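You operate a simulated robot arm through the tools that you are given. There is no shell and no other tool. Be economical: measure what you need, move in short steps, check, and stop when the job is done.

You run a simulated two-armed robot. Do the job below in one go: nothing can be reset, and whatever is moved stays where it is left.

## Task
Turn the length dial to 20 m. Take the grey spool and put it on top of the soap. Shut the door. Screw the lid back on the bottle. Any order will do. Set down upright: grey spool.

Only the result counts: the job must be done as asked and must still hold three seconds after the hand-in. Knocking over, shifting, dropping, spilling or breaking anything else fails it. A push-on lid holds only when it is set on centred and level and pressed home; a screw cap is set on level and turned clockwise until tight.

## Robot
Two 7-joint arms with two-finger parallel grippers on one trunk, on a base that drives. Base frame: it is fixed to the floor where the robot stands at the start and does not move with it; the origin is under the middle of the robot, x ahead of it, y to its left, z up; the surface under the hand at the start is at about z = 0.84. Units: m, degrees, N and s.
The left shoulder is at the start at [0.02, 0.17, 1.228], the right one opposite. With the tool pointing down near the work surface each hand reaches from about 0.1 to 0.66 m from the robot's upright axis, wherever it stands, measured 20 degrees to its own side. Places, roughly: bottle [-5.75, 4, 1]; door [0.8, -1.4, 1]; grey spool (5x5x7 cm) [0.7, -0.3, 0.9]; length dial [0.6, 0, 0.9]; soap (9x6x4 cm) [0.4, 3.7, 0.9]. Payload 3.8 kg a hand.
The TCP of each hand is the grasp point between the finger pads, 0.03 m short of the fingertips. In the tool frame z runs along the fingers and y along their closing line. The gripper opens to 0.11 m. The fingers are 0.02 m wide and 0.01 m thick; the gripper's body (0.048 by 0.112 m) begins 0.055 m behind the TCP.
Orientation is told as [roll, pitch, yaw] about the base's x, y, z axes, in that order, counted from this pose: with the fingers straight down and closing along the base's y, the tool's x points along the base's -x, its y along +y and its z along -z.

## Interface
- The arms move only by the tool apply_moves. It takes "left_series", "right_series" or both (then of equal length, played together; a hand with none holds still); each is a list of rows, each a list of 7 numbers: the turn, a rotation vector about the tool's x, y, z in degrees, then the shift along the tool's x, y, z in cm, then the opening, from 0 (shut) to 1 (fully open). In form: [[wx, wy, wz, tx, ty, tz, hand], ...]. A call has 1 to 12 rows; each row is the pose to reach, as a shift and turn from the pose commanded when the call began, along the tool's axes at that moment. Rows are played at 5 a second. More than 0.05 m and 8.6 degrees between two rows, or a gripper value outside its range, and nothing of the call is played. A pose out of reach is approached as far as the arm can. The call stops where the force on the tool passes 40 N (or 10 N more than at its start, if that is more) or the arm is blocked; 0.2 s more then pass. The fingers move at their own pace (about 0.072 m/s each) and stop on an object; they squeeze with about 29 N. The grip force told is the motor's: it shows also when the fingers shut on nothing. Time passes only in rows, and 0.2 s behind the last, so rows that repeat a pose let the fingers close. The reply holds the time, the measured pose of the TCP, the force on the tool along the base axes, the opening and the grip force, in the units named above and with some noise, with the torque about the TCP (base axes, N m) and any sound that the robot's microphone picked up, and new pictures: "show" is both (left out), scene, wrist or none (wrist: the cameras of the hands that moved).
- Cameras (640 x 400 px; columns grow to the right, rows downward): "scene" is now at [0.1112, -0.0071, 1.3864]; the picture's right is [-0.11, -0.99, 0.00], its down [-0.52, 0.06, -0.85] and it looks along [0.85, -0.09, -0.52] (base axes); focal length 259 px, centre (320, 200). "left" rides on the left gripper at [0.072, -0.017, -0.103] in its tool frame; the picture's right is [0.23, 0.97, 0.00], its down [-0.76, 0.18, -0.62] and it looks along [-0.61, 0.14, 0.78] (tool axes); focal length 222 px, centre (320, 200). "right" rides on the right gripper at [0.072, 0.017, -0.103] in its tool frame; the picture's right is [-0.23, 0.97, 0.00], its down [-0.76, -0.18, -0.62] and it looks along [-0.61, -0.14, 0.78] (tool axes); focal length 222 px, centre (320, 200). There is no depth. A picture from a camera that has moved, and an enlarged one, comes with that camera's place and axes in the base frame and with its lens.
- slide_trunk(by): slides the trunk up (or, below 0, down) by that many m; the arms and the scene camera ride with it, the base frame stays. It gives what a move gives, with no picture.
- drive_base(legs): drives the robot by 1 to 6 legs, each [ahead, turn to the left] in m and degrees, along the robot's own axes; the way and the turn of a leg run together, so that a leg with both is an arc; at most 1.5 m and 180 degrees a leg. The arms and the cameras ride along, it lands a little off, and it stops where it bumps. It gives what a move gives, and a new picture of the scene camera.
- aim_head(pan, tilt): turns the head with the scene camera to pan (to the left, within 80 degrees either way) and tilt (down, from -29 to 69), counted from straight ahead of the robot. It gives what a move gives, and a new picture of the scene camera.
- zoom(camera, box): a new picture of the part [left, top, right, bottom] of that camera's present view, enlarged. No time passes.
- job_done(): hands the job in; it is judged then, once.

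Work in short steps. Places have to be worked out from the pictures, the camera data and where the tool is seen: move nearer, look again, correct. Check each grasp and each placing, and mend what went wrong. You have 165 turns and 260 pictures in all, those below and enlarged ones among them. Open the grippers and draw the arms clear of the work before you hand the job in, unless the task says otherwise; then end with one line.

The tools are called after ">>>" by a JSON object that holds its "fn" and its "kwargs". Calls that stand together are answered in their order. apply_moves: Moves the arms, as the interface text tells. Its arguments: {"type":"object","properties":{"left_series":{"type":"array"},"right_series":{"type":"array"},"show":{"type":"string","enum":["both","scene","wrist","none"]}},"required":[]} The other tools are called the same way: slide_trunk (by) slides the trunk up or down; drive_base (legs) drives the base; aim_head (pan, tilt) turns the head that bears the scene camera; zoom (camera, box) takes an enlarged picture of a part of a camera's view; job_done () hands the job in.

At the start:

```text
time: 0.0
left_position: [0.478, 0.0871, 1.2006]
left_tool_rot: [-0.1, 0.0, 0.0]
left_contact_force: [0.3, 0.5, -0.3]
left_wrist_torque: [-0.02, -0.02, 0.0]
left_width: 0.11
left_finger_force: 0.1
right_position: [0.4154, -0.2517, 1.214]
right_tool_rot: [0.1, 0.0, 0.0]
right_contact_force: [-0.9, -0.1, -0.5]
right_wrist_torque: [0.02, -0.03, 0.0]
right_width: 0.1099
right_finger_force: 0.0
trunk travel left (down, up): [-0.325, 0.245]
robot x, y, heading: [0.0029, 0.0015, -0.4]
head pan, tilt: [-6.1, 31.4]
```

scene: 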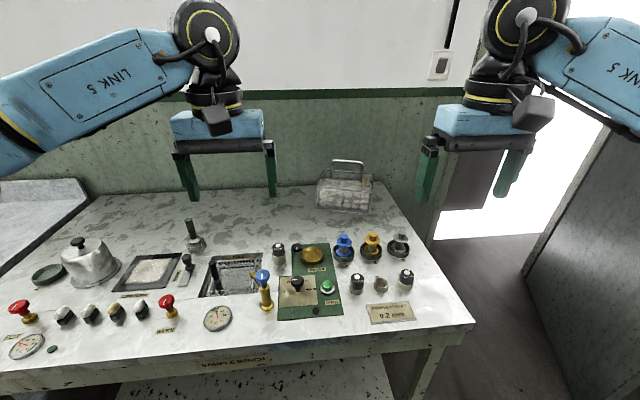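
right: 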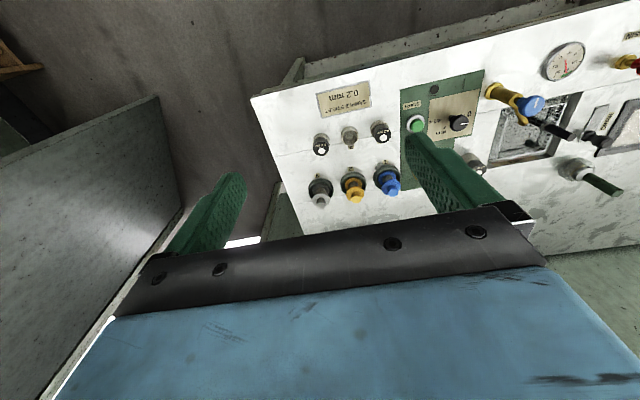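
left: 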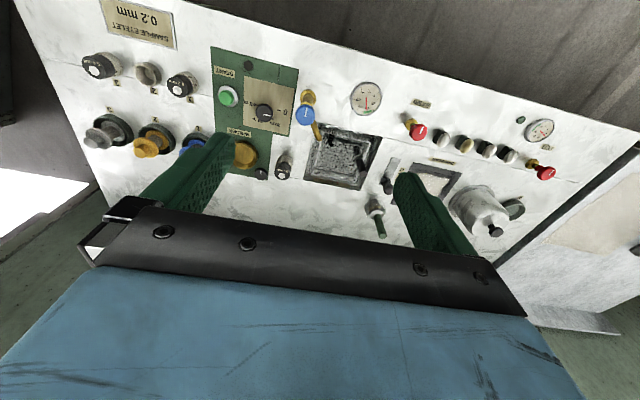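

The console has a dial on a green plate and three spools (blue, yellow, grey) to its right. I zoom in on them to read the labels.

>>> {"fn": "zoom", "kwargs": {"camera": "scene", "box": [260, 220, 440, 333]}}

>>> {"fn": "zoom", "kwargs": {"camera": "right", "box": [390, 60, 550, 160]}}

>>> {"fn": "zoom", "kwargs": {"camera": "left", "box": [200, 50, 330, 131]}}

```text
3.54 times, centred on (350, 276) of scene
camera zoom: at [0.1112, -0.0071, 1.3864], right [-0.11, -0.99, 0.0], down [-0.52, 0.06, -0.85], along [0.85, -0.09, -0.52], focal length 916 px, centre (214, -71)
```

zoom: 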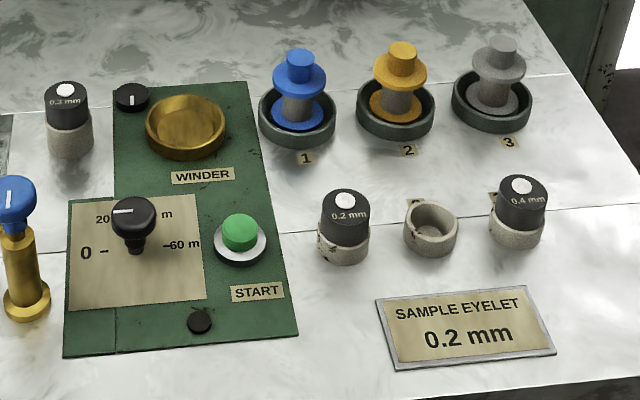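

```text
4.00 times, centred on (470, 110) of right
camera zoom: at [0.3439, -0.2357, 1.3182], right [0.23, 0.97, 0.0], down [0.76, -0.18, 0.62], along [0.61, -0.14, -0.78], focal length 888 px, centre (-280, 560)
```

zoom: 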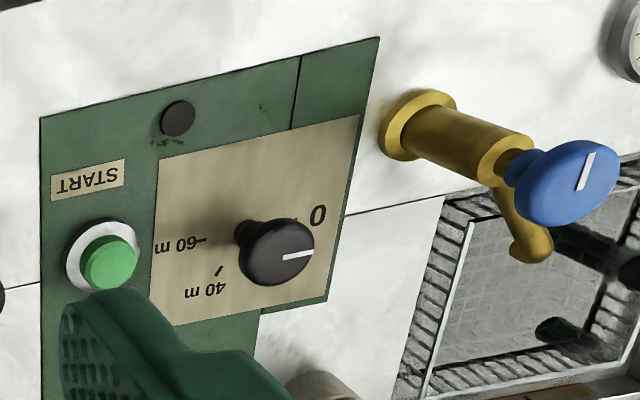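

```text
4.92 times, centred on (265, 90) of left
camera zoom: at [0.4058, 0.0692, 1.3039], right [-0.23, 0.97, 0.0], down [0.76, 0.18, 0.62], along [0.61, 0.14, -0.78], focal length 1094 px, centre (591, 739)
```

zoom: 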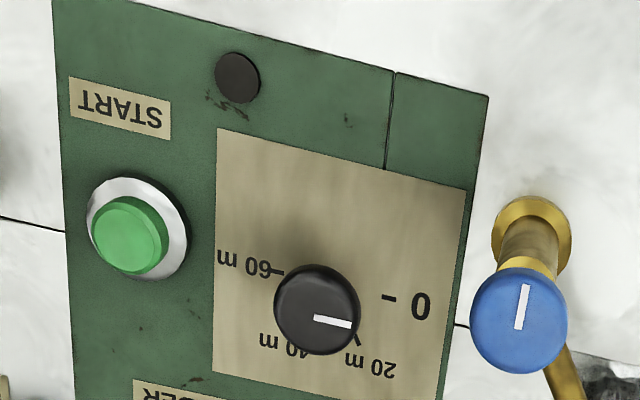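

Reading the pictures, the dial pointer is at 0 (left) with 20 m next clockwise, about 60°. By triangulation the knob top is near [0.559, 0.0, 0.882], and the blue valve top is near [0.516, 0.072, 0.958]. I bring the left hand above the dial, turned so that its camera stays off the valve.

>>> {"fn": "apply_moves", "kwargs": {"left_series": [[0, 0, -8.3, -0.7, -0.7, 1.2, 0.6], [0, 0, -16.6, -1.4, -1.4, 2.5, 0.5], [0, 0, -24.9, -2, -2.2, 3.7, 0.5], [0, 0, -33.2, -2.7, -2.9, 5, 0.5], [0, 0, -41.5, -3.4, -3.6, 6.2, 0.5], [0, 0, -49.8, -4, -4.4, 7.5, 0.5], [0, 0, -58, -4.7, -5.1, 8.7, 0.5], [0, 0, -66, -5.4, -5.8, 10, 0.5], [0, 0, -74, -6.1, -6.5, 11.2, 0.5], [0, 0, -82, -6.8, -7.2, 12.5, 0.5], [0, 0, -90, -7.5, -8, 14, 0.5], [0, 0, -98, -8.1, -8.7, 15, 0.5]]}}

```text
time: 2.6
left_position: [0.5594, -0.0002, 1.0507]
left_tool_rot: [-0.1, -0.1, 98.1]
left_contact_force: [0.0, -1.0, -0.6]
left_wrist_torque: [-0.01, 0.0, 0.0]
left_width: 0.055
left_finger_force: 0.1
right_position: [0.4146, -0.2531, 1.2143]
right_tool_rot: [0.0, 0.0, 0.0]
right_contact_force: [0.4, -0.4, 1.2]
right_wrist_torque: [0.0, -0.01, 0.03]
right_width: 0.1101
right_finger_force: 0.1
trunk travel left (down, up): [-0.325, 0.245]
robot x, y, heading: [-0.0015, 0.0003, -0.1]
head pan, tilt: [-6.1, 31.4]
camera scene: at [0.1113, -0.0074, 1.3864], right [-0.11, -0.99, 0.0], down [-0.52, 0.06, -0.85], along [0.85, -0.09, -0.52], focal length 259 px, centre (320, 200)
camera left: at [0.5859, -0.0708, 1.154], right [-0.93, -0.36, 0.0], down [-0.28, 0.73, 0.62], along [-0.23, 0.58, -0.78], focal length 222 px, centre (320, 200)
```

scene: 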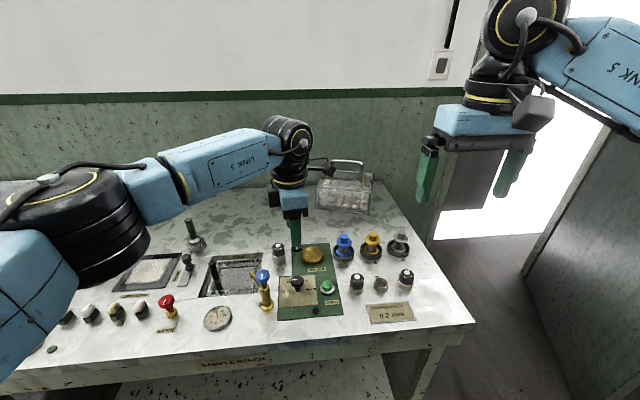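
left: 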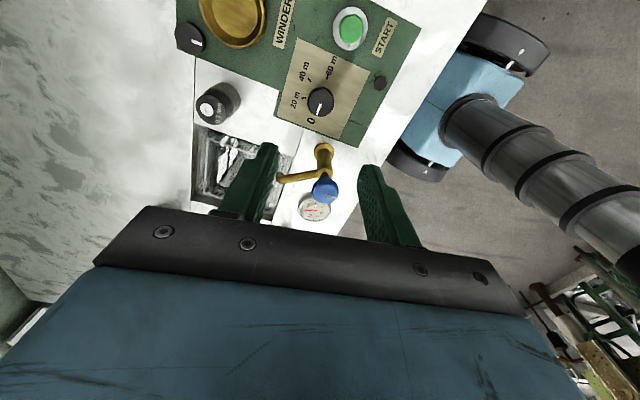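

The hand is above the dial. I zoom in on the dial scale to fix the tick angles.

>>> {"fn": "zoom", "kwargs": {"camera": "left", "box": [260, 50, 380, 125]}}

```text
5.33 times, centred on (320, 88) of left
camera zoom: at [0.5859, -0.0708, 1.154], right [-0.93, -0.36, 0.0], down [-0.28, 0.73, 0.62], along [-0.23, 0.58, -0.78], focal length 1185 px, centre (320, 800)
```

zoom: 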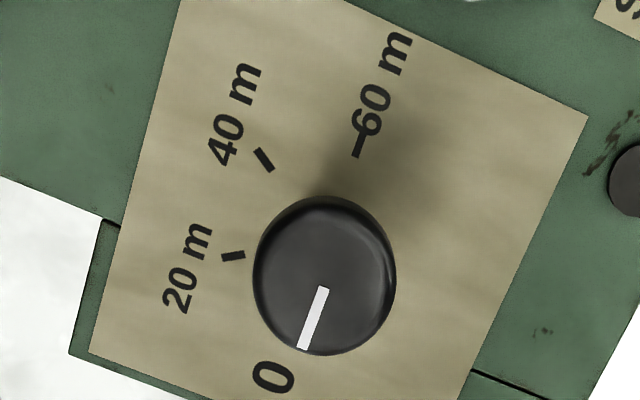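

The ticks fit 60° steps around a centre near [0.557, -0.004], with 0 at +y and 20 m 60° clockwise from it. I centre the hand, pre-turn to yaw ~125 and lower it around the knob.

>>> {"fn": "apply_moves", "kwargs": {"left_series": [[0, 0, -8, 0.37, 0.25, 0, 0.5], [0, 0, -16, 0.37, 0.25, 1, 0.5], [0, 0, -24, 0.37, 0.25, 3, 0.5], [0, 0, -28, 0.37, 0.25, 6, 0.5], [0, 0, -28, 0.37, 0.25, 9, 0.5], [0, 0, -28, 0.37, 0.25, 12, 0.5], [0, 0, -28, 0.37, 0.25, 14, 0.5], [0, 0, -28, 0.37, 0.25, 16, 0.5]]}}

```text
time: 4.4
left_position: [0.5578, -0.0034, 0.89]
left_tool_rot: [0.0, 0.0, 126.1]
left_contact_force: [0.1, -0.6, -0.2]
left_wrist_torque: [0.04, -0.02, 0.0]
left_width: 0.0552
left_finger_force: 0.1
right_position: [0.4157, -0.2516, 1.2137]
right_tool_rot: [0.0, 0.1, 0.0]
right_contact_force: [0.1, 0.3, -0.3]
right_wrist_torque: [0.0, 0.01, 0.01]
right_width: 0.1101
right_finger_force: 0.1
trunk travel left (down, up): [-0.325, 0.245]
robot x, y, heading: [0.0006, -0.0013, 0.0]
head pan, tilt: [-6.1, 31.4]
camera scene: at [0.1113, -0.0072, 1.3864], right [-0.11, -0.99, 0.0], down [-0.52, 0.06, -0.85], along [0.85, -0.09, -0.52], focal length 259 px, centre (320, 200)
camera left: at [0.6133, -0.0545, 0.9944], right [-0.65, -0.76, 0.0], down [-0.59, 0.51, 0.62], along [-0.47, 0.41, -0.78], focal length 222 px, centre (320, 200)
```

scene: 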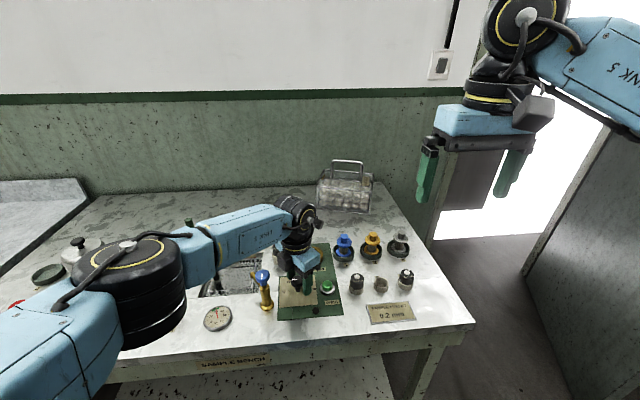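
left: 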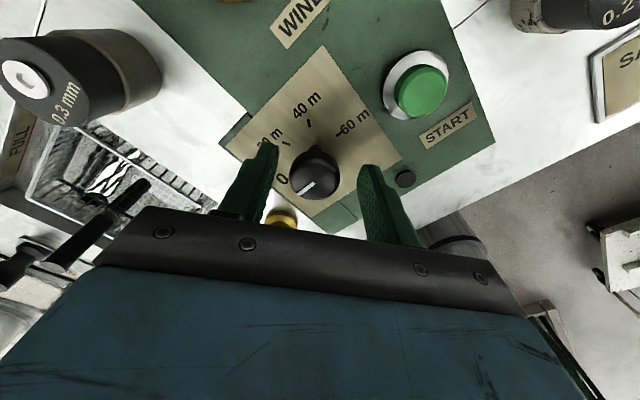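

The knob sits between the fingers. I zoom to check centring and height before closing.

>>> {"fn": "zoom", "kwargs": {"camera": "left", "box": [230, 100, 410, 212]}}

>>> {"fn": "zoom", "kwargs": {"camera": "scene", "box": [260, 230, 360, 293]}}

```text
3.56 times, centred on (320, 156) of left
camera zoom: at [0.6133, -0.0545, 0.9944], right [-0.65, -0.76, 0.0], down [-0.59, 0.51, 0.62], along [-0.47, 0.41, -0.78], focal length 790 px, centre (320, 356)
```

zoom: 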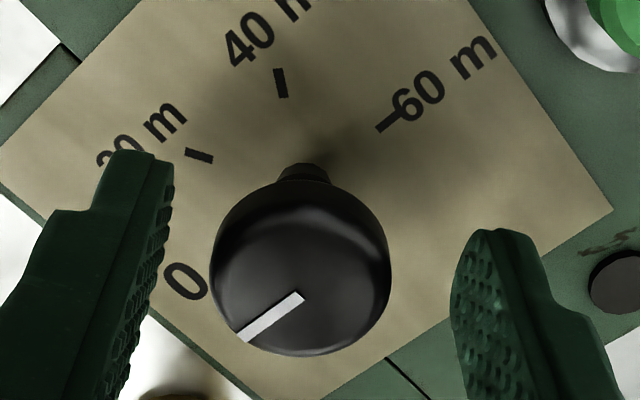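

```text
6.35 times, centred on (310, 262) of scene
camera zoom: at [0.1113, -0.0072, 1.3864], right [-0.11, -0.99, 0.0], down [-0.52, 0.06, -0.85], along [0.85, -0.09, -0.52], focal length 1643 px, centre (384, -190)
```

zoom: 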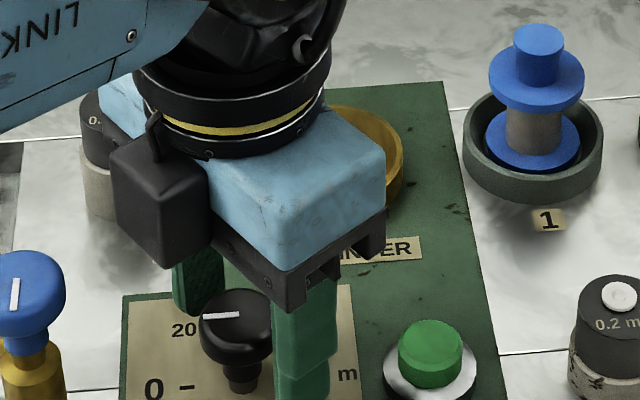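

The knob is centred to a couple of mm and the pads span its head. I close on it.

>>> {"fn": "apply_moves", "kwargs": {"left_series": [[0, 0, 0, 0, 0, 0, 0.2], [0, 0, 0, 0, 0, 0, 0.1], [0, 0, 0, 0, 0, 0, 0.1], [0, 0, 0, 0, 0, 0, 0.1]], "show": "wrist"}}

```text
time: 5.4
left_position: [0.5591, -0.0015, 0.8906]
left_tool_rot: [-0.1, 0.0, 126.1]
left_contact_force: [14.4, 6.4, 2.7]
left_wrist_torque: [0.36, -0.44, -0.02]
left_width: 0.0314
left_finger_force: 44.5
right_position: [0.4172, -0.2512, 1.2129]
right_tool_rot: [-0.1, 0.1, 0.0]
right_contact_force: [-0.9, 0.3, -0.8]
right_wrist_torque: [0.03, 0.02, -0.01]
right_width: 0.1099
right_finger_force: 0.1
trunk travel left (down, up): [-0.325, 0.245]
robot x, y, heading: [0.0, 0.0002, 0.1]
head pan, tilt: [-6.1, 31.4]
camera left: at [0.6153, -0.0523, 0.9946], right [-0.65, -0.76, 0.0], down [-0.59, 0.51, 0.62], along [-0.47, 0.41, -0.78], focal length 222 px, centre (320, 200)
```

left: 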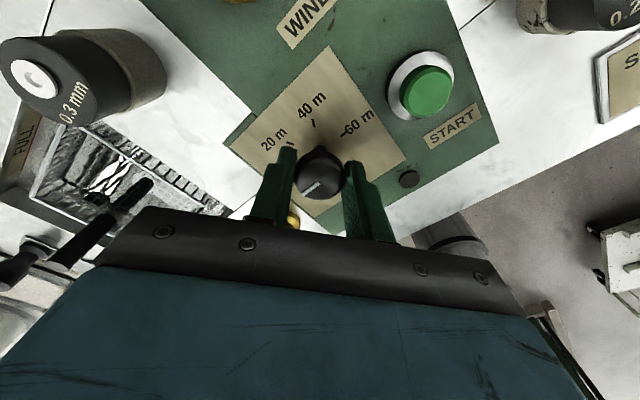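

The knob is held with 31 mm between the pads. I relieve the side force slightly and turn it 60° clockwise.

>>> {"fn": "apply_moves", "kwargs": {"left_series": [[0, 0, 0, 0, -0.2, 0, 0.1], [0, 0, 8, 0, -0.2, 0, 0.1], [0, 0, 16, 0, -0.2, 0, 0.1], [0, 0, 24, 0, -0.2, 0, 0.1], [0, 0, 32, 0, -0.2, 0, 0.1], [0, 0, 40, 0, -0.2, 0, 0.1], [0, 0, 48, 0, -0.2, 0, 0.1], [0, 0, 56, 0, -0.2, 0, 0.1], [0, 0, 60, 0, -0.2, 0, 0.1], [0, 0, 60, 0, -0.2, 0, 0.1]]}}

```text
time: 7.6
left_position: [0.5572, -0.0018, 0.8907]
left_tool_rot: [-0.1, 0.0, 65.9]
left_contact_force: [-1.5, 2.6, 19.4]
left_wrist_torque: [-0.04, 0.19, 0.01]
left_width: 0.0313
left_finger_force: 45.1
right_position: [0.4139, -0.2528, 1.2145]
right_tool_rot: [0.0, 0.0, 0.1]
right_contact_force: [0.1, 0.1, 0.0]
right_wrist_torque: [0.0, 0.02, 0.01]
right_width: 0.1099
right_finger_force: 0.1
trunk travel left (down, up): [-0.325, 0.245]
robot x, y, heading: [-0.0027, 0.0022, 0.1]
head pan, tilt: [-6.1, 31.4]
camera scene: at [0.1093, -0.0068, 1.3866], right [-0.11, -0.99, 0.0], down [-0.52, 0.06, -0.85], along [0.85, -0.09, -0.52], focal length 259 px, centre (320, 200)
camera left: at [0.5432, -0.0766, 0.9945], right [-0.98, 0.19, 0.0], down [0.15, 0.77, 0.62], along [0.12, 0.61, -0.78], focal length 222 px, centre (320, 200)
```

scene: 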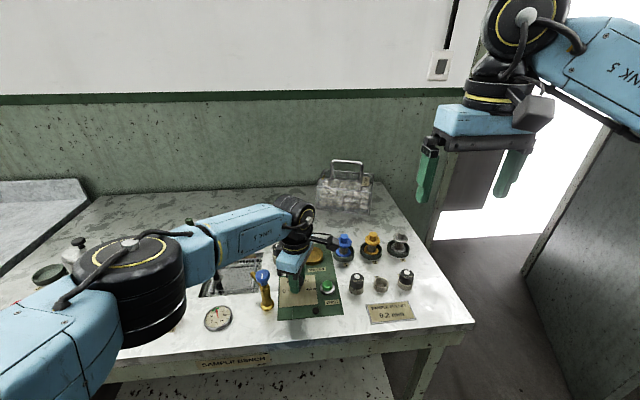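
left: 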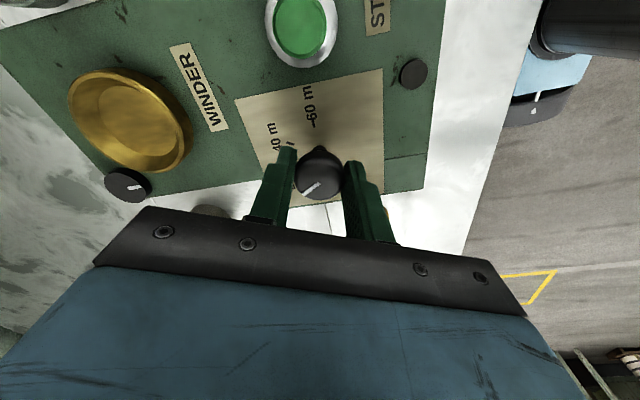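

The knob seems to have followed the hand. I open and rise to check the pointer.

>>> {"fn": "apply_moves", "kwargs": {"left_series": [[0, 0, 0, 0, 0, 0, 0.5], [0, 0, 0, 0, 0, 0, 0.5], [0, 0, 0, 0, 0, -3, 0.5], [0, 0, 0, 0, 0, -7, 0.5], [0, 0, 0, 0, 0, -11, 0.5], [0, 0, 0, 0, 0, -15, 0.5]], "show": "none"}}

>>> {"fn": "zoom", "kwargs": {"camera": "left", "box": [260, 50, 380, 125]}}

```text
time: 9.0
left_position: [0.5577, -0.0075, 1.0414]
left_tool_rot: [0.1, 0.0, 65.9]
left_contact_force: [0.4, 0.3, -0.7]
left_wrist_torque: [-0.01, 0.03, -0.04]
left_width: 0.0547
left_finger_force: 0.0
right_position: [0.4151, -0.2525, 1.2149]
right_tool_rot: [0.1, 0.0, -0.1]
right_contact_force: [0.1, -0.1, 0.1]
right_wrist_torque: [0.02, -0.03, 0.01]
right_width: 0.1099
right_finger_force: 0.0
trunk travel left (down, up): [-0.325, 0.245]
robot x, y, heading: [-0.0011, -0.0026, 0.2]
head pan, tilt: [-6.1, 31.4]
```

```text
5.33 times, centred on (320, 88) of left
camera zoom: at [0.5432, -0.0816, 1.1447], right [-0.98, 0.19, 0.0], down [0.15, 0.77, 0.62], along [0.12, 0.61, -0.78], focal length 1185 px, centre (320, 800)
```

zoom: 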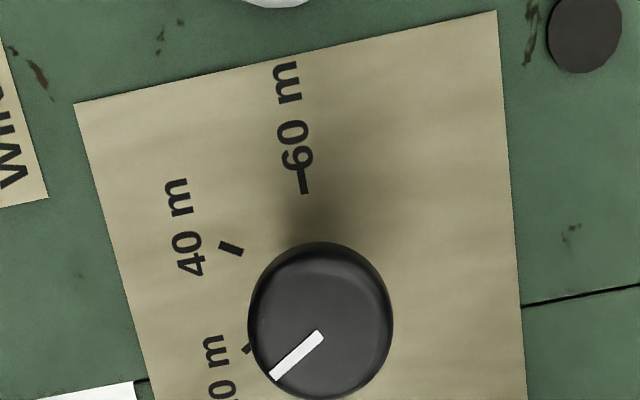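

The pointer now measures about 30° from +x, which is the 20 m tick, so the dial is done. I retract the left hand and bring the right hand over towards the grey spool (slot 3), estimated near [0.63, -0.29].

>>> {"fn": "apply_moves", "kwargs": {"left_series": [[0, 0, 8, 0, 0, -4, 0.5], [0, 0, 16, -2, 2, -8, 0.5], [0, 0, 24, -5, 5, -12, 0.5], [0, 0, 32, -8, 8, -15, 0.5], [0, 0, 40, -11, 11, -16, 0.5], [0, 0, 48, -14, 14, -16, 0.5], [0, 0, 56, -17, 17, -16, 0.5], [0, 0, 64, -18.7, 19.3, -16, 0.5]], "right_series": [[0, 0, 0, -2, 0, 1, 0.8], [0, 0, 0, -5, -0.5, 2, 0.8], [0, 0, 0, -8, -1, 4, 0.8], [0, 0, 0, -11, -1.5, 6, 0.8], [0, 0, 0, -14, -2, 7, 0.8], [0, 0, 0, -16.5, -2.5, 8, 0.8], [0, 0, 0, -19, -3, 9, 0.8], [0, 0, 0, -21.5, -3.5, 10, 0.8]]}}

```text
refused: row 3 steps farther than a row can; nothing moved
```

I shorten the steps.

>>> {"fn": "apply_moves", "kwargs": {"left_series": [[0, 0, 8, 0, 0, -4, 0.5], [0, 0, 16, -1, 1, -8, 0.5], [0, 0, 24, -3, 3, -11, 0.5], [0, 0, 32, -5.5, 5.5, -14, 0.5], [0, 0, 40, -8.5, 8.5, -16, 0.5], [0, 0, 48, -11.5, 11.5, -16, 0.5], [0, 0, 56, -14.5, 14.5, -16, 0.5], [0, 0, 64, -17.5, 17.5, -16, 0.5]], "right_series": [[0, 0, 0, -2, 0, 1, 0.8], [0, 0, 0, -5, -0.5, 2, 0.8], [0, 0, 0, -8, -1, 4, 0.8], [0, 0, 0, -11, -1.5, 6, 0.8], [0, 0, 0, -14, -2, 7, 0.8], [0, 0, 0, -16.5, -2.5, 8, 0.8], [0, 0, 0, -19, -3, 9, 0.8], [0, 0, 0, -21.5, -3.5, 10, 0.8]]}}

```text
time: 10.8
left_position: [0.4713, 0.2309, 1.1984]
left_tool_rot: [-0.1, -0.1, 1.9]
left_contact_force: [0.5, -0.3, -0.1]
left_wrist_torque: [0.03, -0.04, -0.03]
left_width: 0.0551
left_finger_force: 0.1
right_position: [0.6302, -0.2837, 1.114]
right_tool_rot: [-0.1, -0.1, 0.2]
right_contact_force: [0.1, -0.6, 0.2]
right_wrist_torque: [-0.02, 0.0, 0.0]
right_width: 0.0879
right_finger_force: 0.0
trunk travel left (down, up): [-0.325, 0.245]
robot x, y, heading: [-0.0023, 0.0023, -0.0]
head pan, tilt: [-6.1, 31.4]
camera scene: at [0.1112, -0.0046, 1.3864], right [-0.11, -0.99, 0.0], down [-0.52, 0.05, -0.85], along [0.85, -0.09, -0.52], focal length 259 px, centre (320, 200)
camera right: at [0.5579, -0.2676, 1.2184], right [0.22, 0.97, 0.0], down [0.76, -0.17, 0.62], along [0.61, -0.14, -0.78], focal length 222 px, centre (320, 200)
camera left: at [0.3999, 0.2094, 1.3021], right [-0.26, 0.97, 0.0], down [0.76, 0.2, 0.62], along [0.6, 0.16, -0.78], focal length 222 px, centre (320, 200)
```

scene: 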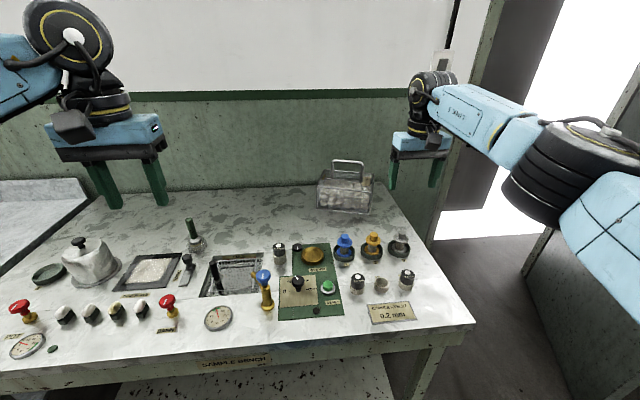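
right: 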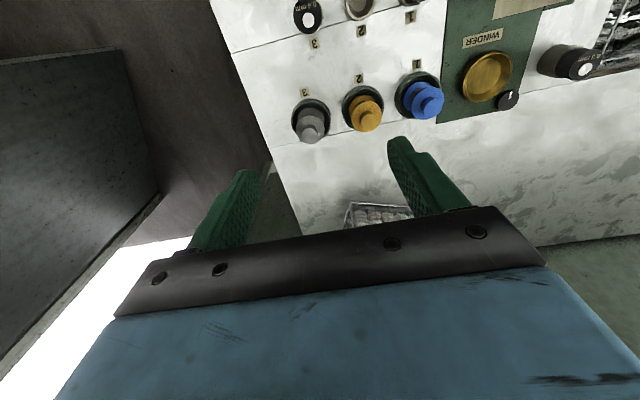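
left: 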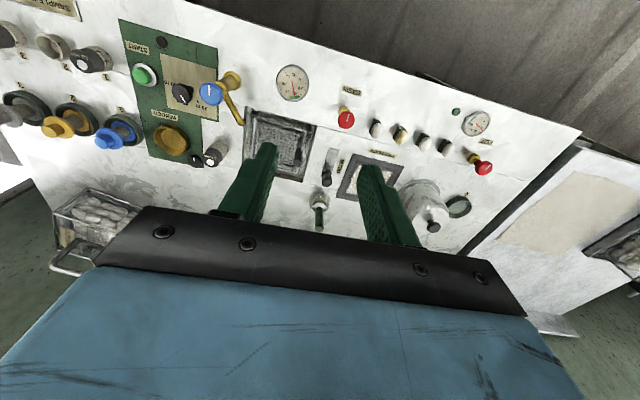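

The grey spool is visible in the right wrist view at about (312, 125). I zoom in on it from both cameras.

>>> {"fn": "zoom", "kwargs": {"camera": "right", "box": [260, 70, 420, 170]}}

>>> {"fn": "zoom", "kwargs": {"camera": "scene", "box": [340, 210, 440, 272]}}

```text
4.00 times, centred on (340, 120) of right
camera zoom: at [0.5579, -0.2676, 1.2184], right [0.22, 0.97, 0.0], down [0.76, -0.17, 0.62], along [0.61, -0.14, -0.78], focal length 888 px, centre (240, 520)
```

zoom: 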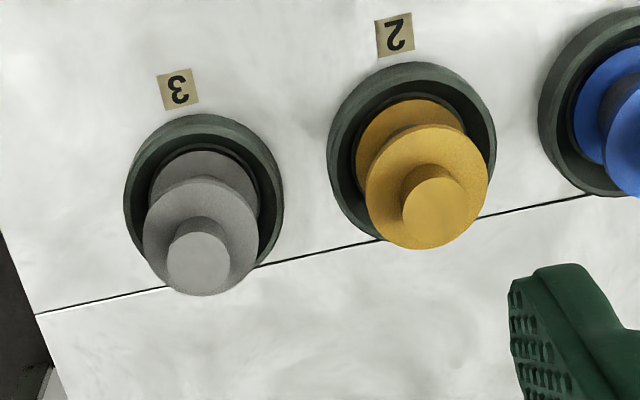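

```text
6.40 times, centred on (390, 241) of scene
camera zoom: at [0.1112, -0.0046, 1.3864], right [-0.11, -0.99, 0.0], down [-0.52, 0.05, -0.85], along [0.85, -0.09, -0.52], focal length 1656 px, centre (-128, -62)
```

zoom: 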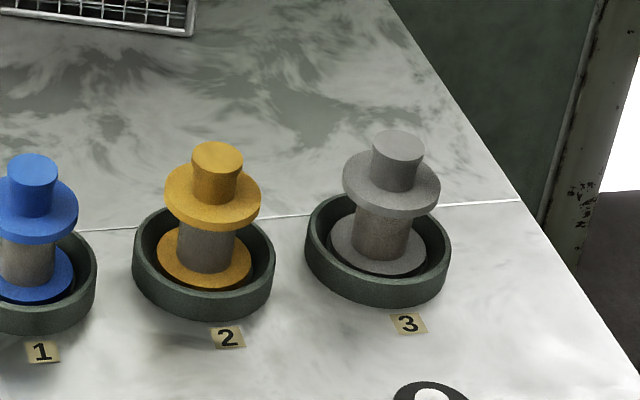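

The spool's top is at about [0.676, -0.307, 0.916], so its bottom is near 0.846. That is slightly beyond reach, so I drive 0.1 m ahead.

>>> {"fn": "drive_base", "kwargs": {"legs": [[0.1, 0]]}}

```text
time: 11.9
left_position: [0.5705, 0.2265, 1.1988]
left_tool_rot: [0.1, -0.1, 2.0]
left_contact_force: [-0.7, 0.0, 1.1]
left_wrist_torque: [0.01, 0.08, 0.0]
left_width: 0.0548
left_finger_force: 0.1
right_position: [0.7292, -0.2862, 1.1138]
right_tool_rot: [0.1, 0.0, 0.0]
right_contact_force: [0.5, -0.1, -0.3]
right_wrist_torque: [-0.03, 0.02, 0.02]
right_width: 0.0881
right_finger_force: 0.1
trunk travel left (down, up): [-0.325, 0.245]
robot x, y, heading: [0.0939, -0.0022, -0.1]
head pan, tilt: [-6.1, 31.4]
camera scene: at [0.21, -0.007, 1.3863], right [-0.11, -0.99, 0.0], down [-0.52, 0.06, -0.85], along [0.85, -0.09, -0.52], focal length 259 px, centre (320, 200)
```

scene: 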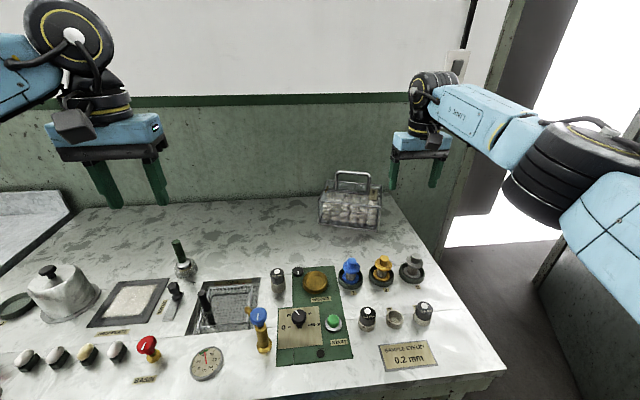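

I move the right hand over the spool at z ≈ 1.0 to check alignment.

>>> {"fn": "apply_moves", "kwargs": {"right_series": [[0, 0, 0, 2.6, -1, 2.5, 0.5], [0, 0, 0, 5.3, -2.1, 5, 0.5], [0, 0, 0, 5.3, -2.1, 8, 0.5], [0, 0, 0, 5.3, -2.1, 10, 0.5]], "show": "none"}}

>>> {"fn": "zoom", "kwargs": {"camera": "right", "box": [200, 80, 440, 230]}}

>>> {"fn": "zoom", "kwargs": {"camera": "scene", "box": [340, 180, 480, 268]}}

```text
time: 12.9
left_position: [0.5701, 0.2275, 1.1994]
left_tool_rot: [0.0, 0.1, 2.0]
left_contact_force: [0.7, -0.3, 1.2]
left_wrist_torque: [-0.01, -0.01, 0.03]
left_width: 0.0549
left_finger_force: 0.0
right_position: [0.6716, -0.3109, 1.0154]
right_tool_rot: [0.0, 0.0, 0.1]
right_contact_force: [0.5, -0.7, -0.5]
right_wrist_torque: [0.01, -0.04, 0.0]
right_width: 0.0552
right_finger_force: 0.1
trunk travel left (down, up): [-0.325, 0.245]
robot x, y, heading: [0.0988, 0.0004, 0.2]
head pan, tilt: [-6.1, 31.4]
```

```text
2.67 times, centred on (320, 155) of right
camera zoom: at [0.5998, -0.2938, 1.1197], right [0.23, 0.97, 0.0], down [0.76, -0.18, 0.62], along [0.61, -0.14, -0.78], focal length 592 px, centre (320, 320)
```

zoom: 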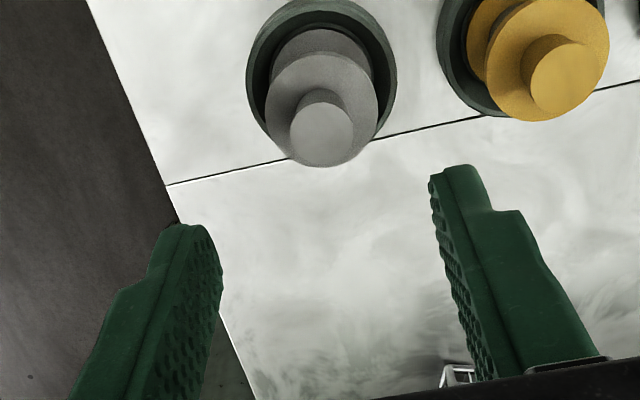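

```text
4.55 times, centred on (410, 224) of scene
camera zoom: at [0.209, -0.0071, 1.3864], right [-0.11, -0.99, 0.0], down [-0.52, 0.06, -0.85], along [0.85, -0.09, -0.52], focal length 1176 px, centre (-89, 91)
```

zoom: 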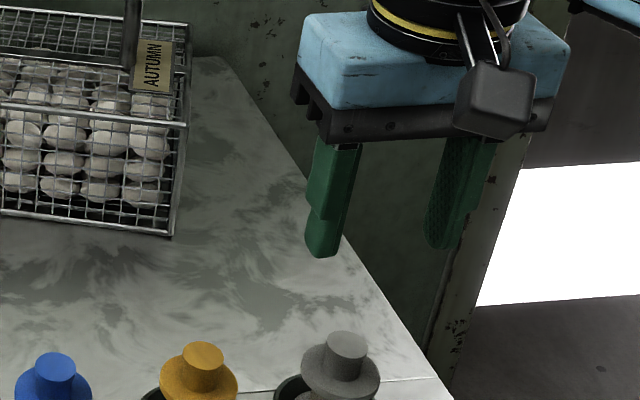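

The knob on the spool is at about [0.677, -0.308]. I shift 5 mm ahead, lower so the fingertips end just above the flange, then close.

>>> {"fn": "apply_moves", "kwargs": {"right_series": [[0, 0, 0, -0.5, 0.2, 3, 0.5], [0, 0, 0, -0.5, 0.2, 6, 0.5], [0, 0, 0, -0.5, 0.2, 8.7, 0.5], [0, 0, 0, -0.5, 0.2, 8.7, 0.5]], "show": "none"}}

>>> {"fn": "zoom", "kwargs": {"camera": "right", "box": [200, 80, 440, 230]}}

>>> {"fn": "zoom", "kwargs": {"camera": "scene", "box": [360, 210, 480, 285]}}

```text
time: 13.9
left_position: [0.5694, 0.227, 1.1986]
left_tool_rot: [0.0, 0.0, 2.1]
left_contact_force: [0.5, 0.5, 0.8]
left_wrist_torque: [0.02, -0.02, 0.0]
left_width: 0.0551
left_finger_force: 0.1
right_position: [0.6797, -0.3079, 0.9278]
right_tool_rot: [0.0, 0.0, -0.1]
right_contact_force: [0.0, -0.7, 0.7]
right_wrist_torque: [0.0, -0.01, -0.01]
right_width: 0.055
right_finger_force: 0.1
trunk travel left (down, up): [-0.325, 0.245]
robot x, y, heading: [0.099, -0.001, 0.1]
head pan, tilt: [-6.1, 31.4]
```

```text
2.67 times, centred on (320, 155) of right
camera zoom: at [0.6067, -0.2923, 1.0319], right [0.23, 0.97, 0.0], down [0.76, -0.18, 0.62], along [0.61, -0.14, -0.78], focal length 592 px, centre (320, 320)
```

zoom: 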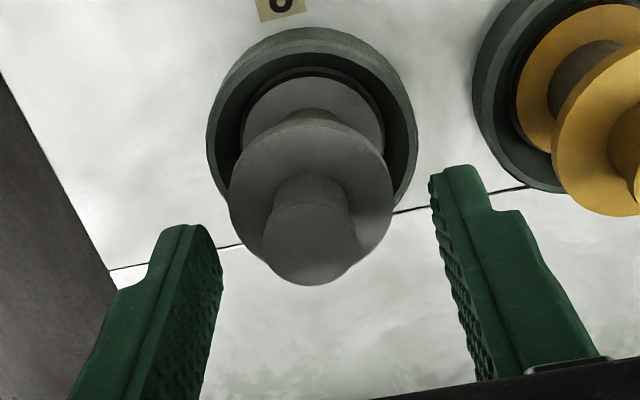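

```text
5.33 times, centred on (420, 248) of scene
camera zoom: at [0.2088, -0.007, 1.3864], right [-0.11, -0.99, 0.0], down [-0.52, 0.06, -0.85], along [0.85, -0.09, -0.52], focal length 1380 px, centre (-213, -53)
```

zoom: 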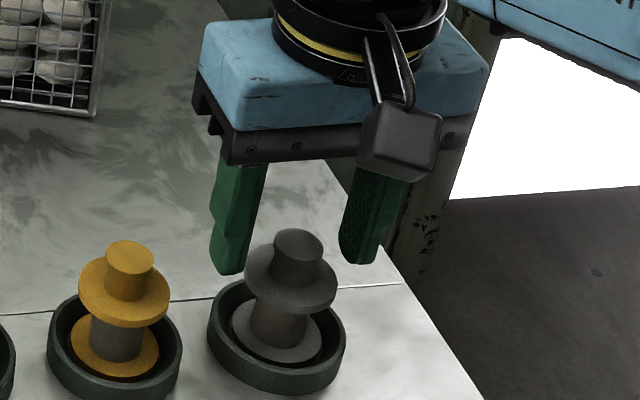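

The tips are close to flange height, so I raise 5 mm, correct 2 mm in x, and close on the top knob.

>>> {"fn": "apply_moves", "kwargs": {"right_series": [[0, 0, 0, 0.2, -0.1, -0.5, 0.5], [0, 0, 0, 0.2, -0.1, -0.5, 0.3], [0, 0, 0, 0.2, -0.1, -0.5, 0.1], [0, 0, 0, 0.2, -0.1, -0.5, 0.0], [0, 0, 0, 0.2, -0.1, -0.5, 0.0]], "show": "wrist"}}

>>> {"fn": "zoom", "kwargs": {"camera": "scene", "box": [360, 210, 480, 285]}}

```text
time: 15.1
left_position: [0.5703, 0.2264, 1.1987]
left_tool_rot: [0.0, 0.0, 2.1]
left_contact_force: [-0.1, 0.0, -0.3]
left_wrist_torque: [0.05, -0.02, 0.01]
left_width: 0.0554
left_finger_force: 0.0
right_position: [0.6775, -0.3092, 0.9333]
right_tool_rot: [0.0, 0.0, 0.1]
right_contact_force: [-0.3, -0.5, 0.4]
right_wrist_torque: [-0.03, -0.01, 0.02]
right_width: 0.0213
right_finger_force: 28.8
trunk travel left (down, up): [-0.325, 0.245]
robot x, y, heading: [0.0947, 0.001, -0.1]
head pan, tilt: [-6.1, 31.4]
camera right: at [0.6049, -0.2922, 1.0368], right [0.23, 0.97, 0.0], down [0.76, -0.18, 0.62], along [0.61, -0.14, -0.78], focal length 222 px, centre (320, 200)
```

right: 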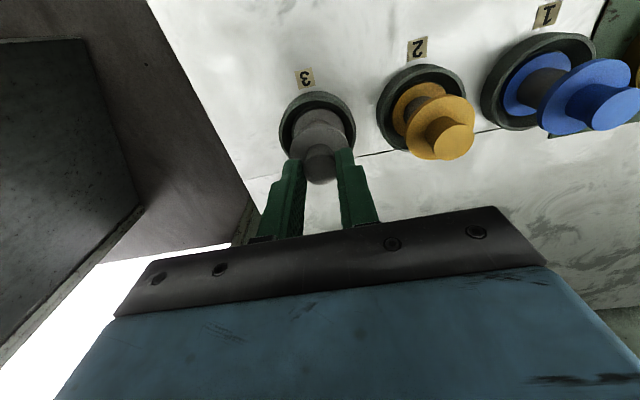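

```text
5.33 times, centred on (420, 248) of scene
camera zoom: at [0.209, -0.007, 1.3864], right [-0.11, -0.99, 0.0], down [-0.52, 0.06, -0.85], along [0.85, -0.09, -0.52], focal length 1380 px, centre (-213, -53)
```

zoom: 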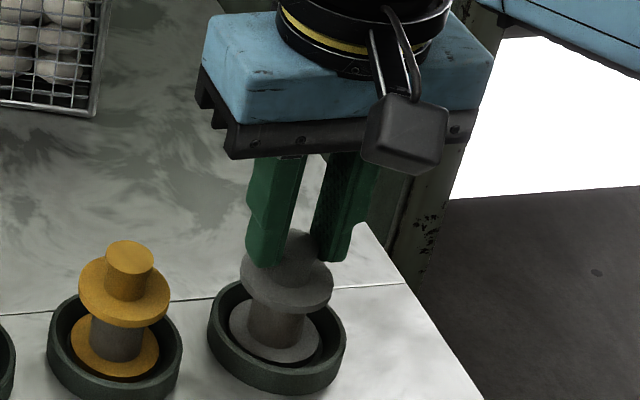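

The spool's knob is gripped at 21 mm. I lift it straight up and draw it back a little.

>>> {"fn": "apply_moves", "kwargs": {"right_series": [[0, 0, 0, 0, 0, -2, 0], [0, 0, 0, 0, 0, -5, 0], [0, 0, 0, 0, 0, -9, 0], [0, 0, 0, 0, 0, -13, 0], [0, 0, 0, 0, 0, -17, 0], [0, 0, 0, 3, 0, -20, 0], [0, 0, 0, 7, 0, -20, 0], [0, 0, 0, 11, 0, -20, 0], [0, 0, 0, 15, 0, -20, 0], [0, 0, 0, 19, 0, -20, 0]]}}

```text
time: 17.3
left_position: [0.5703, 0.2282, 1.2]
left_tool_rot: [-0.1, -0.1, 2.0]
left_contact_force: [0.1, -0.4, 0.4]
left_wrist_torque: [0.01, -0.01, 0.03]
left_width: 0.0552
left_finger_force: 0.1
right_position: [0.4858, -0.3071, 1.1307]
right_tool_rot: [0.1, 0.0, 0.0]
right_contact_force: [-0.3, -0.3, -0.4]
right_wrist_torque: [0.01, 0.0, 0.02]
right_width: 0.0216
right_finger_force: 29.3
trunk travel left (down, up): [-0.325, 0.245]
robot x, y, heading: [0.0964, -0.0017, -0.0]
head pan, tilt: [-6.1, 31.4]
camera scene: at [0.208, -0.0073, 1.3865], right [-0.11, -0.99, 0.0], down [-0.52, 0.06, -0.85], along [0.85, -0.09, -0.52], focal length 259 px, centre (320, 200)
camera right: at [0.4139, -0.2914, 1.2353], right [0.23, 0.97, 0.0], down [0.76, -0.18, 0.62], along [0.61, -0.14, -0.78], focal length 222 px, centre (320, 200)
```

scene: 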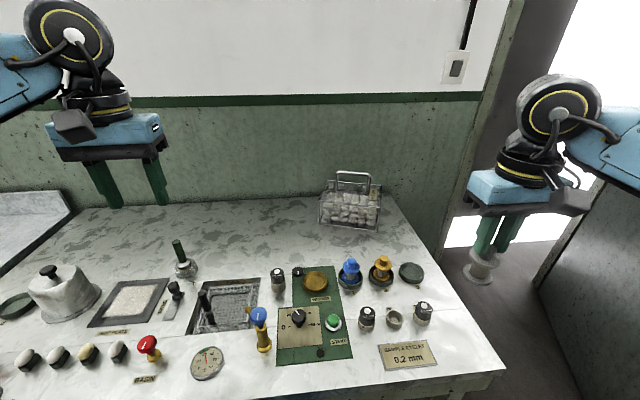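
right: 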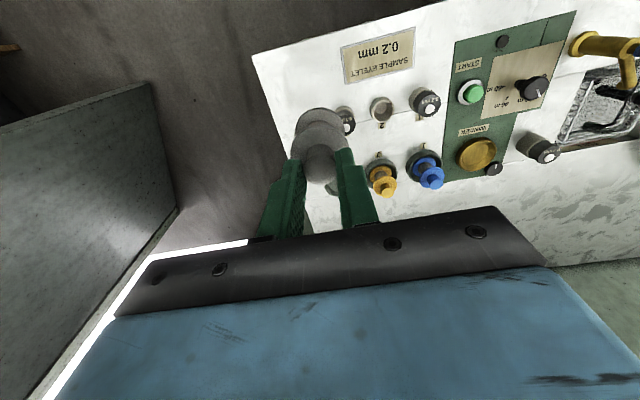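

The spool is held upright. Now the door: I back off a bit and look to the right.

>>> {"fn": "drive_base", "kwargs": {"legs": [[-0.15, 0]]}}

>>> {"fn": "aim_head", "kwargs": {"pan": -60, "tilt": 15}}

>>> {"fn": "aim_head", "kwargs": {"pan": 70, "tilt": 20}}

```text
time: 18.7
left_position: [0.4216, 0.2277, 1.1995]
left_tool_rot: [0.0, 0.0, 2.2]
left_contact_force: [-0.1, 0.8, -0.1]
left_wrist_torque: [-0.03, 0.01, -0.04]
left_width: 0.055
left_finger_force: 0.1
right_position: [0.3396, -0.3076, 1.1303]
right_tool_rot: [0.0, -0.1, 0.2]
right_contact_force: [-0.4, 0.4, -0.5]
right_wrist_torque: [0.0, -0.05, -0.01]
right_width: 0.0216
right_finger_force: 29.1
trunk travel left (down, up): [-0.325, 0.245]
robot x, y, heading: [-0.0466, -0.001, 0.2]
head pan, tilt: [-6.1, 31.4]
camera scene: at [0.0607, -0.0071, 1.3865], right [-0.11, -0.99, 0.0], down [-0.52, 0.05, -0.85], along [0.85, -0.09, -0.52], focal length 259 px, centre (320, 200)
```

scene: 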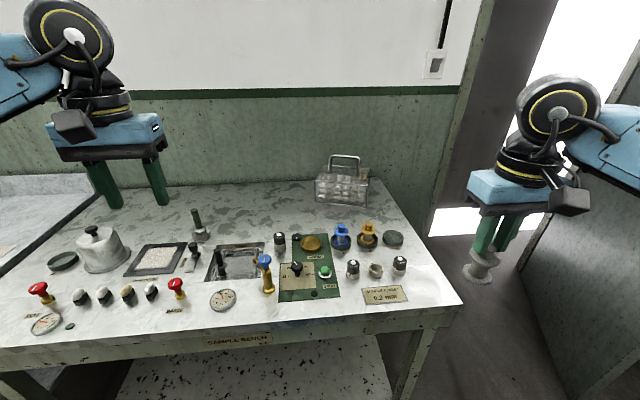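

```text
time: 19.9
left_position: [0.4228, 0.2291, 1.1993]
left_tool_rot: [-0.1, 0.0, 2.2]
left_contact_force: [-0.3, 0.6, 0.1]
left_wrist_torque: [0.01, 0.01, -0.01]
left_width: 0.0549
left_finger_force: 0.1
right_position: [0.3411, -0.3085, 1.1309]
right_tool_rot: [-0.1, 0.0, 0.1]
right_contact_force: [-0.5, -0.4, -0.6]
right_wrist_torque: [0.02, -0.01, 0.01]
right_width: 0.0217
right_finger_force: 29.2
trunk travel left (down, up): [-0.325, 0.245]
robot x, y, heading: [-0.0466, -0.0034, 0.2]
head pan, tilt: [-60.0, 15.0]
camera scene: at [0.0195, -0.0784, 1.4128], right [-0.86, -0.5, 0.0], down [-0.13, 0.22, -0.97], along [0.48, -0.84, -0.26], focal length 259 px, centre (320, 200)
```

scene: 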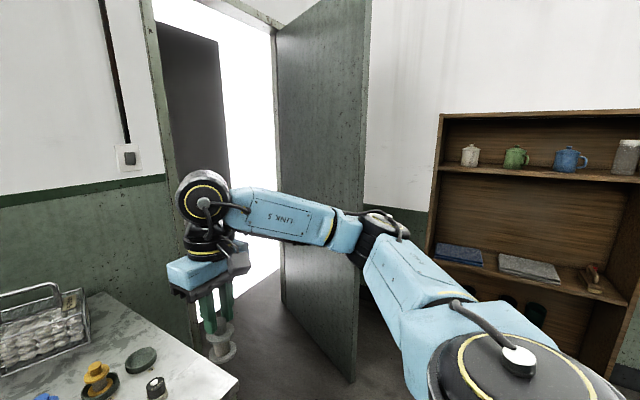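

```text
time: 22.0
left_position: [0.4236, 0.2279, 1.199]
left_tool_rot: [0.0, 0.0, 2.1]
left_contact_force: [-0.8, 0.0, -0.1]
left_wrist_torque: [0.01, 0.01, -0.02]
left_width: 0.0549
left_finger_force: 0.1
right_position: [0.341, -0.308, 1.1321]
right_tool_rot: [0.0, 0.0, 0.0]
right_contact_force: [0.1, -0.1, 0.7]
right_wrist_torque: [-0.02, -0.01, -0.01]
right_width: 0.0217
right_finger_force: 29.2
trunk travel left (down, up): [-0.325, 0.245]
robot x, y, heading: [-0.0471, 0.0001, -0.1]
head pan, tilt: [70.0, 20.0]
camera scene: at [0.0043, 0.0899, 1.4046], right [0.94, -0.34, 0.0], down [-0.12, -0.32, -0.94], along [0.32, 0.88, -0.34], focal length 259 px, centre (320, 200)
```

scene: 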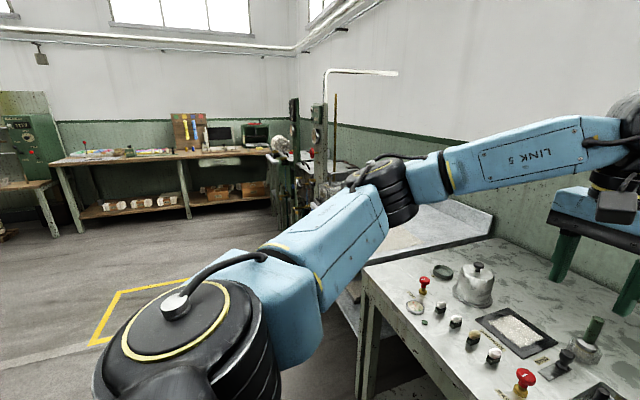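

The door opens into the room: by floor points the hinge is near [1.24, -1.56] and the free edge near [0.43, -1.2], about 67° open. I must push it from its far (−y) face, so I'll back off, turn right and look at the way.

>>> {"fn": "drive_base", "kwargs": {"legs": [[-0.25, 0], [0, -90]]}}

>>> {"fn": "aim_head", "kwargs": {"pan": 0, "tilt": 25}}

```text
time: 27.7
left_position: [-0.0809, -0.4759, 1.199]
left_tool_rot: [-0.1, -0.1, -88.7]
left_contact_force: [0.6, 0.3, 0.6]
left_wrist_torque: [-0.01, 0.01, -0.01]
left_width: 0.0547
left_finger_force: 0.1
right_position: [-0.6147, -0.3871, 1.1304]
right_tool_rot: [0.0, -0.1, -90.7]
right_contact_force: [-0.8, 0.0, -0.8]
right_wrist_torque: [0.0, 0.01, -0.01]
right_width: 0.0216
right_finger_force: 28.6
trunk travel left (down, up): [-0.325, 0.245]
robot x, y, heading: [-0.3023, 0.0004, -90.7]
head pan, tilt: [70.0, 20.0]
camera scene: at [-0.2137, -0.0518, 1.4047], right [-0.35, -0.94, 0.0], down [-0.32, 0.12, -0.94], along [0.88, -0.33, -0.34], focal length 259 px, centre (320, 200)
```

scene: 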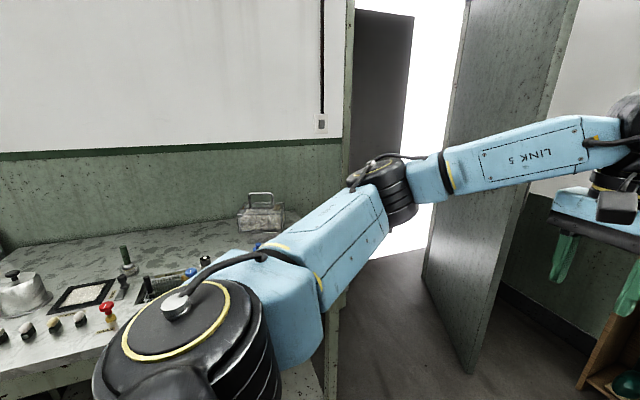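

```text
time: 29.1
left_position: [-0.0803, -0.4767, 1.199]
left_tool_rot: [0.0, 0.0, -88.7]
left_contact_force: [0.4, 0.6, -0.3]
left_wrist_torque: [-0.01, 0.01, 0.0]
left_width: 0.0551
left_finger_force: 0.0
right_position: [-0.6129, -0.3873, 1.1311]
right_tool_rot: [0.1, 0.0, -90.7]
right_contact_force: [-0.5, -0.4, 0.3]
right_wrist_torque: [-0.01, -0.02, 0.03]
right_width: 0.0215
right_finger_force: 29.0
trunk travel left (down, up): [-0.325, 0.245]
robot x, y, heading: [-0.3018, 0.0006, -90.6]
head pan, tilt: [0.0, 25.0]
camera scene: at [-0.3017, -0.1111, 1.3966], right [-1.0, 0.01, 0.0], down [0.0, 0.42, -0.91], along [-0.01, -0.91, -0.42], focal length 259 px, centre (320, 200)
```

scene: 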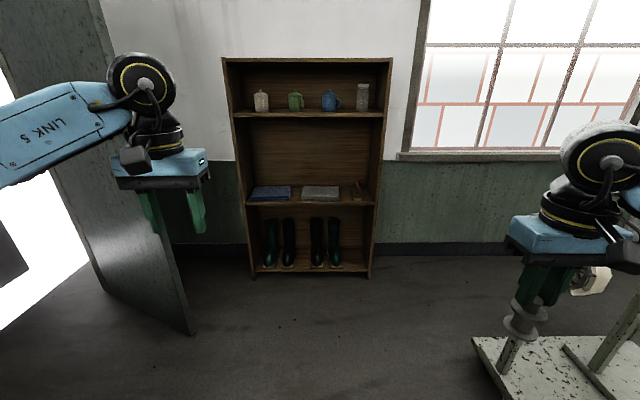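

There is some white-topped object at lower right near the path, so I look that way before driving.

>>> {"fn": "aim_head", "kwargs": {"pan": -50, "tilt": 35}}

```text
time: 30.3
left_position: [-0.0802, -0.4753, 1.1988]
left_tool_rot: [0.0, 0.0, -88.7]
left_contact_force: [-0.1, -0.5, -0.1]
left_wrist_torque: [0.0, -0.02, 0.01]
left_width: 0.055
left_finger_force: 0.0
right_position: [-0.6153, -0.387, 1.1305]
right_tool_rot: [0.0, 0.0, -90.6]
right_contact_force: [-0.3, 0.9, -0.4]
right_wrist_torque: [0.02, 0.01, -0.01]
right_width: 0.0213
right_finger_force: 29.3
trunk travel left (down, up): [-0.325, 0.245]
robot x, y, heading: [-0.2986, -0.0026, -90.7]
head pan, tilt: [-50.0, 35.0]
camera scene: at [-0.3687, -0.0748, 1.3808], right [-0.63, 0.77, 0.0], down [0.44, 0.36, -0.82], along [-0.63, -0.52, -0.57], focal length 259 px, centre (320, 200)
```

scene: 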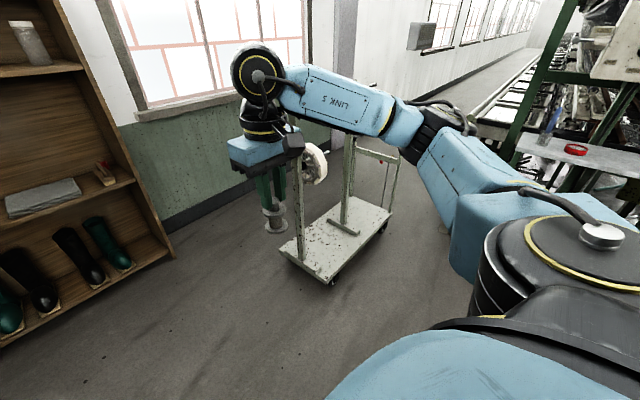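

It's a low trolley at x < −1.1, so the way is clear. I drive 0.9 m along −y, then turn left to face the door's free edge.

>>> {"fn": "drive_base", "kwargs": {"legs": [[0.9, 0], [0, 50]]}}

>>> {"fn": "aim_head", "kwargs": {"pan": 10, "tilt": 25}}

```text
time: 37.2
left_position: [0.1942, -1.0227, 1.1986]
left_tool_rot: [0.0, -0.1, -38.8]
left_contact_force: [-0.5, -0.5, 0.1]
left_wrist_torque: [-0.01, -0.02, 0.02]
left_width: 0.0552
left_finger_force: 0.1
right_position: [-0.218, -1.3751, 1.1313]
right_tool_rot: [-0.1, 0.0, -40.7]
right_contact_force: [-0.1, 0.6, -0.2]
right_wrist_torque: [-0.01, 0.01, -0.03]
right_width: 0.0215
right_finger_force: 29.0
trunk travel left (down, up): [-0.325, 0.245]
robot x, y, heading: [-0.3108, -0.8872, -40.9]
head pan, tilt: [-50.0, 35.0]
camera scene: at [-0.2964, -0.986, 1.3808], right [-1.0, 0.01, 0.0], down [0.01, 0.57, -0.82], along [-0.01, -0.82, -0.57], focal length 259 px, centre (320, 200)
```

scene: 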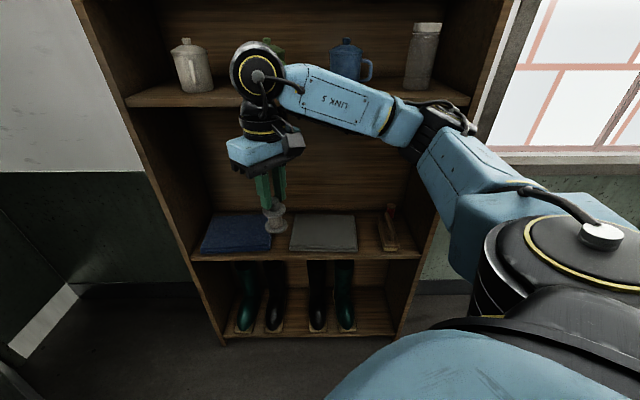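

```text
time: 38.5
left_position: [0.1939, -1.0228, 1.1995]
left_tool_rot: [-0.1, 0.0, -38.7]
left_contact_force: [-0.6, -0.1, 1.0]
left_wrist_torque: [-0.02, -0.02, 0.03]
left_width: 0.055
left_finger_force: 0.0
right_position: [-0.2189, -1.3748, 1.1319]
right_tool_rot: [0.0, 0.0, -40.8]
right_contact_force: [0.2, -1.0, -0.3]
right_wrist_torque: [0.01, 0.02, -0.01]
right_width: 0.0218
right_finger_force: 28.9
trunk travel left (down, up): [-0.325, 0.245]
robot x, y, heading: [-0.3118, -0.8909, -40.7]
head pan, tilt: [10.0, 25.0]
camera scene: at [-0.2163, -0.9453, 1.3965], right [-0.51, -0.86, 0.0], down [-0.36, 0.22, -0.91], along [0.78, -0.46, -0.42], focal length 259 px, centre (320, 200)
```

scene: 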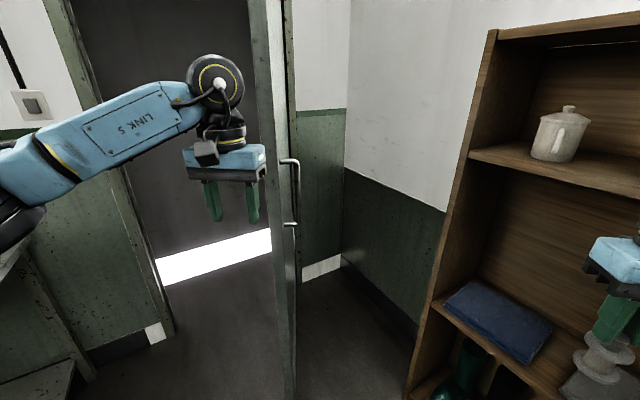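

Now I see the door edge-on with a handle on its −y face. I zoom in on it.

>>> {"fn": "zoom", "kwargs": {"camera": "scene", "box": [220, 110, 380, 260]}}

```text
2.67 times, centred on (300, 185) of scene
camera zoom: at [-0.2163, -0.9453, 1.3965], right [-0.51, -0.86, 0.0], down [-0.36, 0.22, -0.91], along [0.78, -0.46, -0.42], focal length 690 px, centre (373, 240)
```

zoom: 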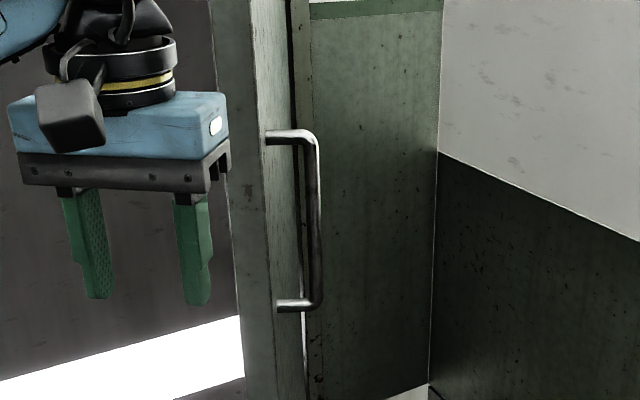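

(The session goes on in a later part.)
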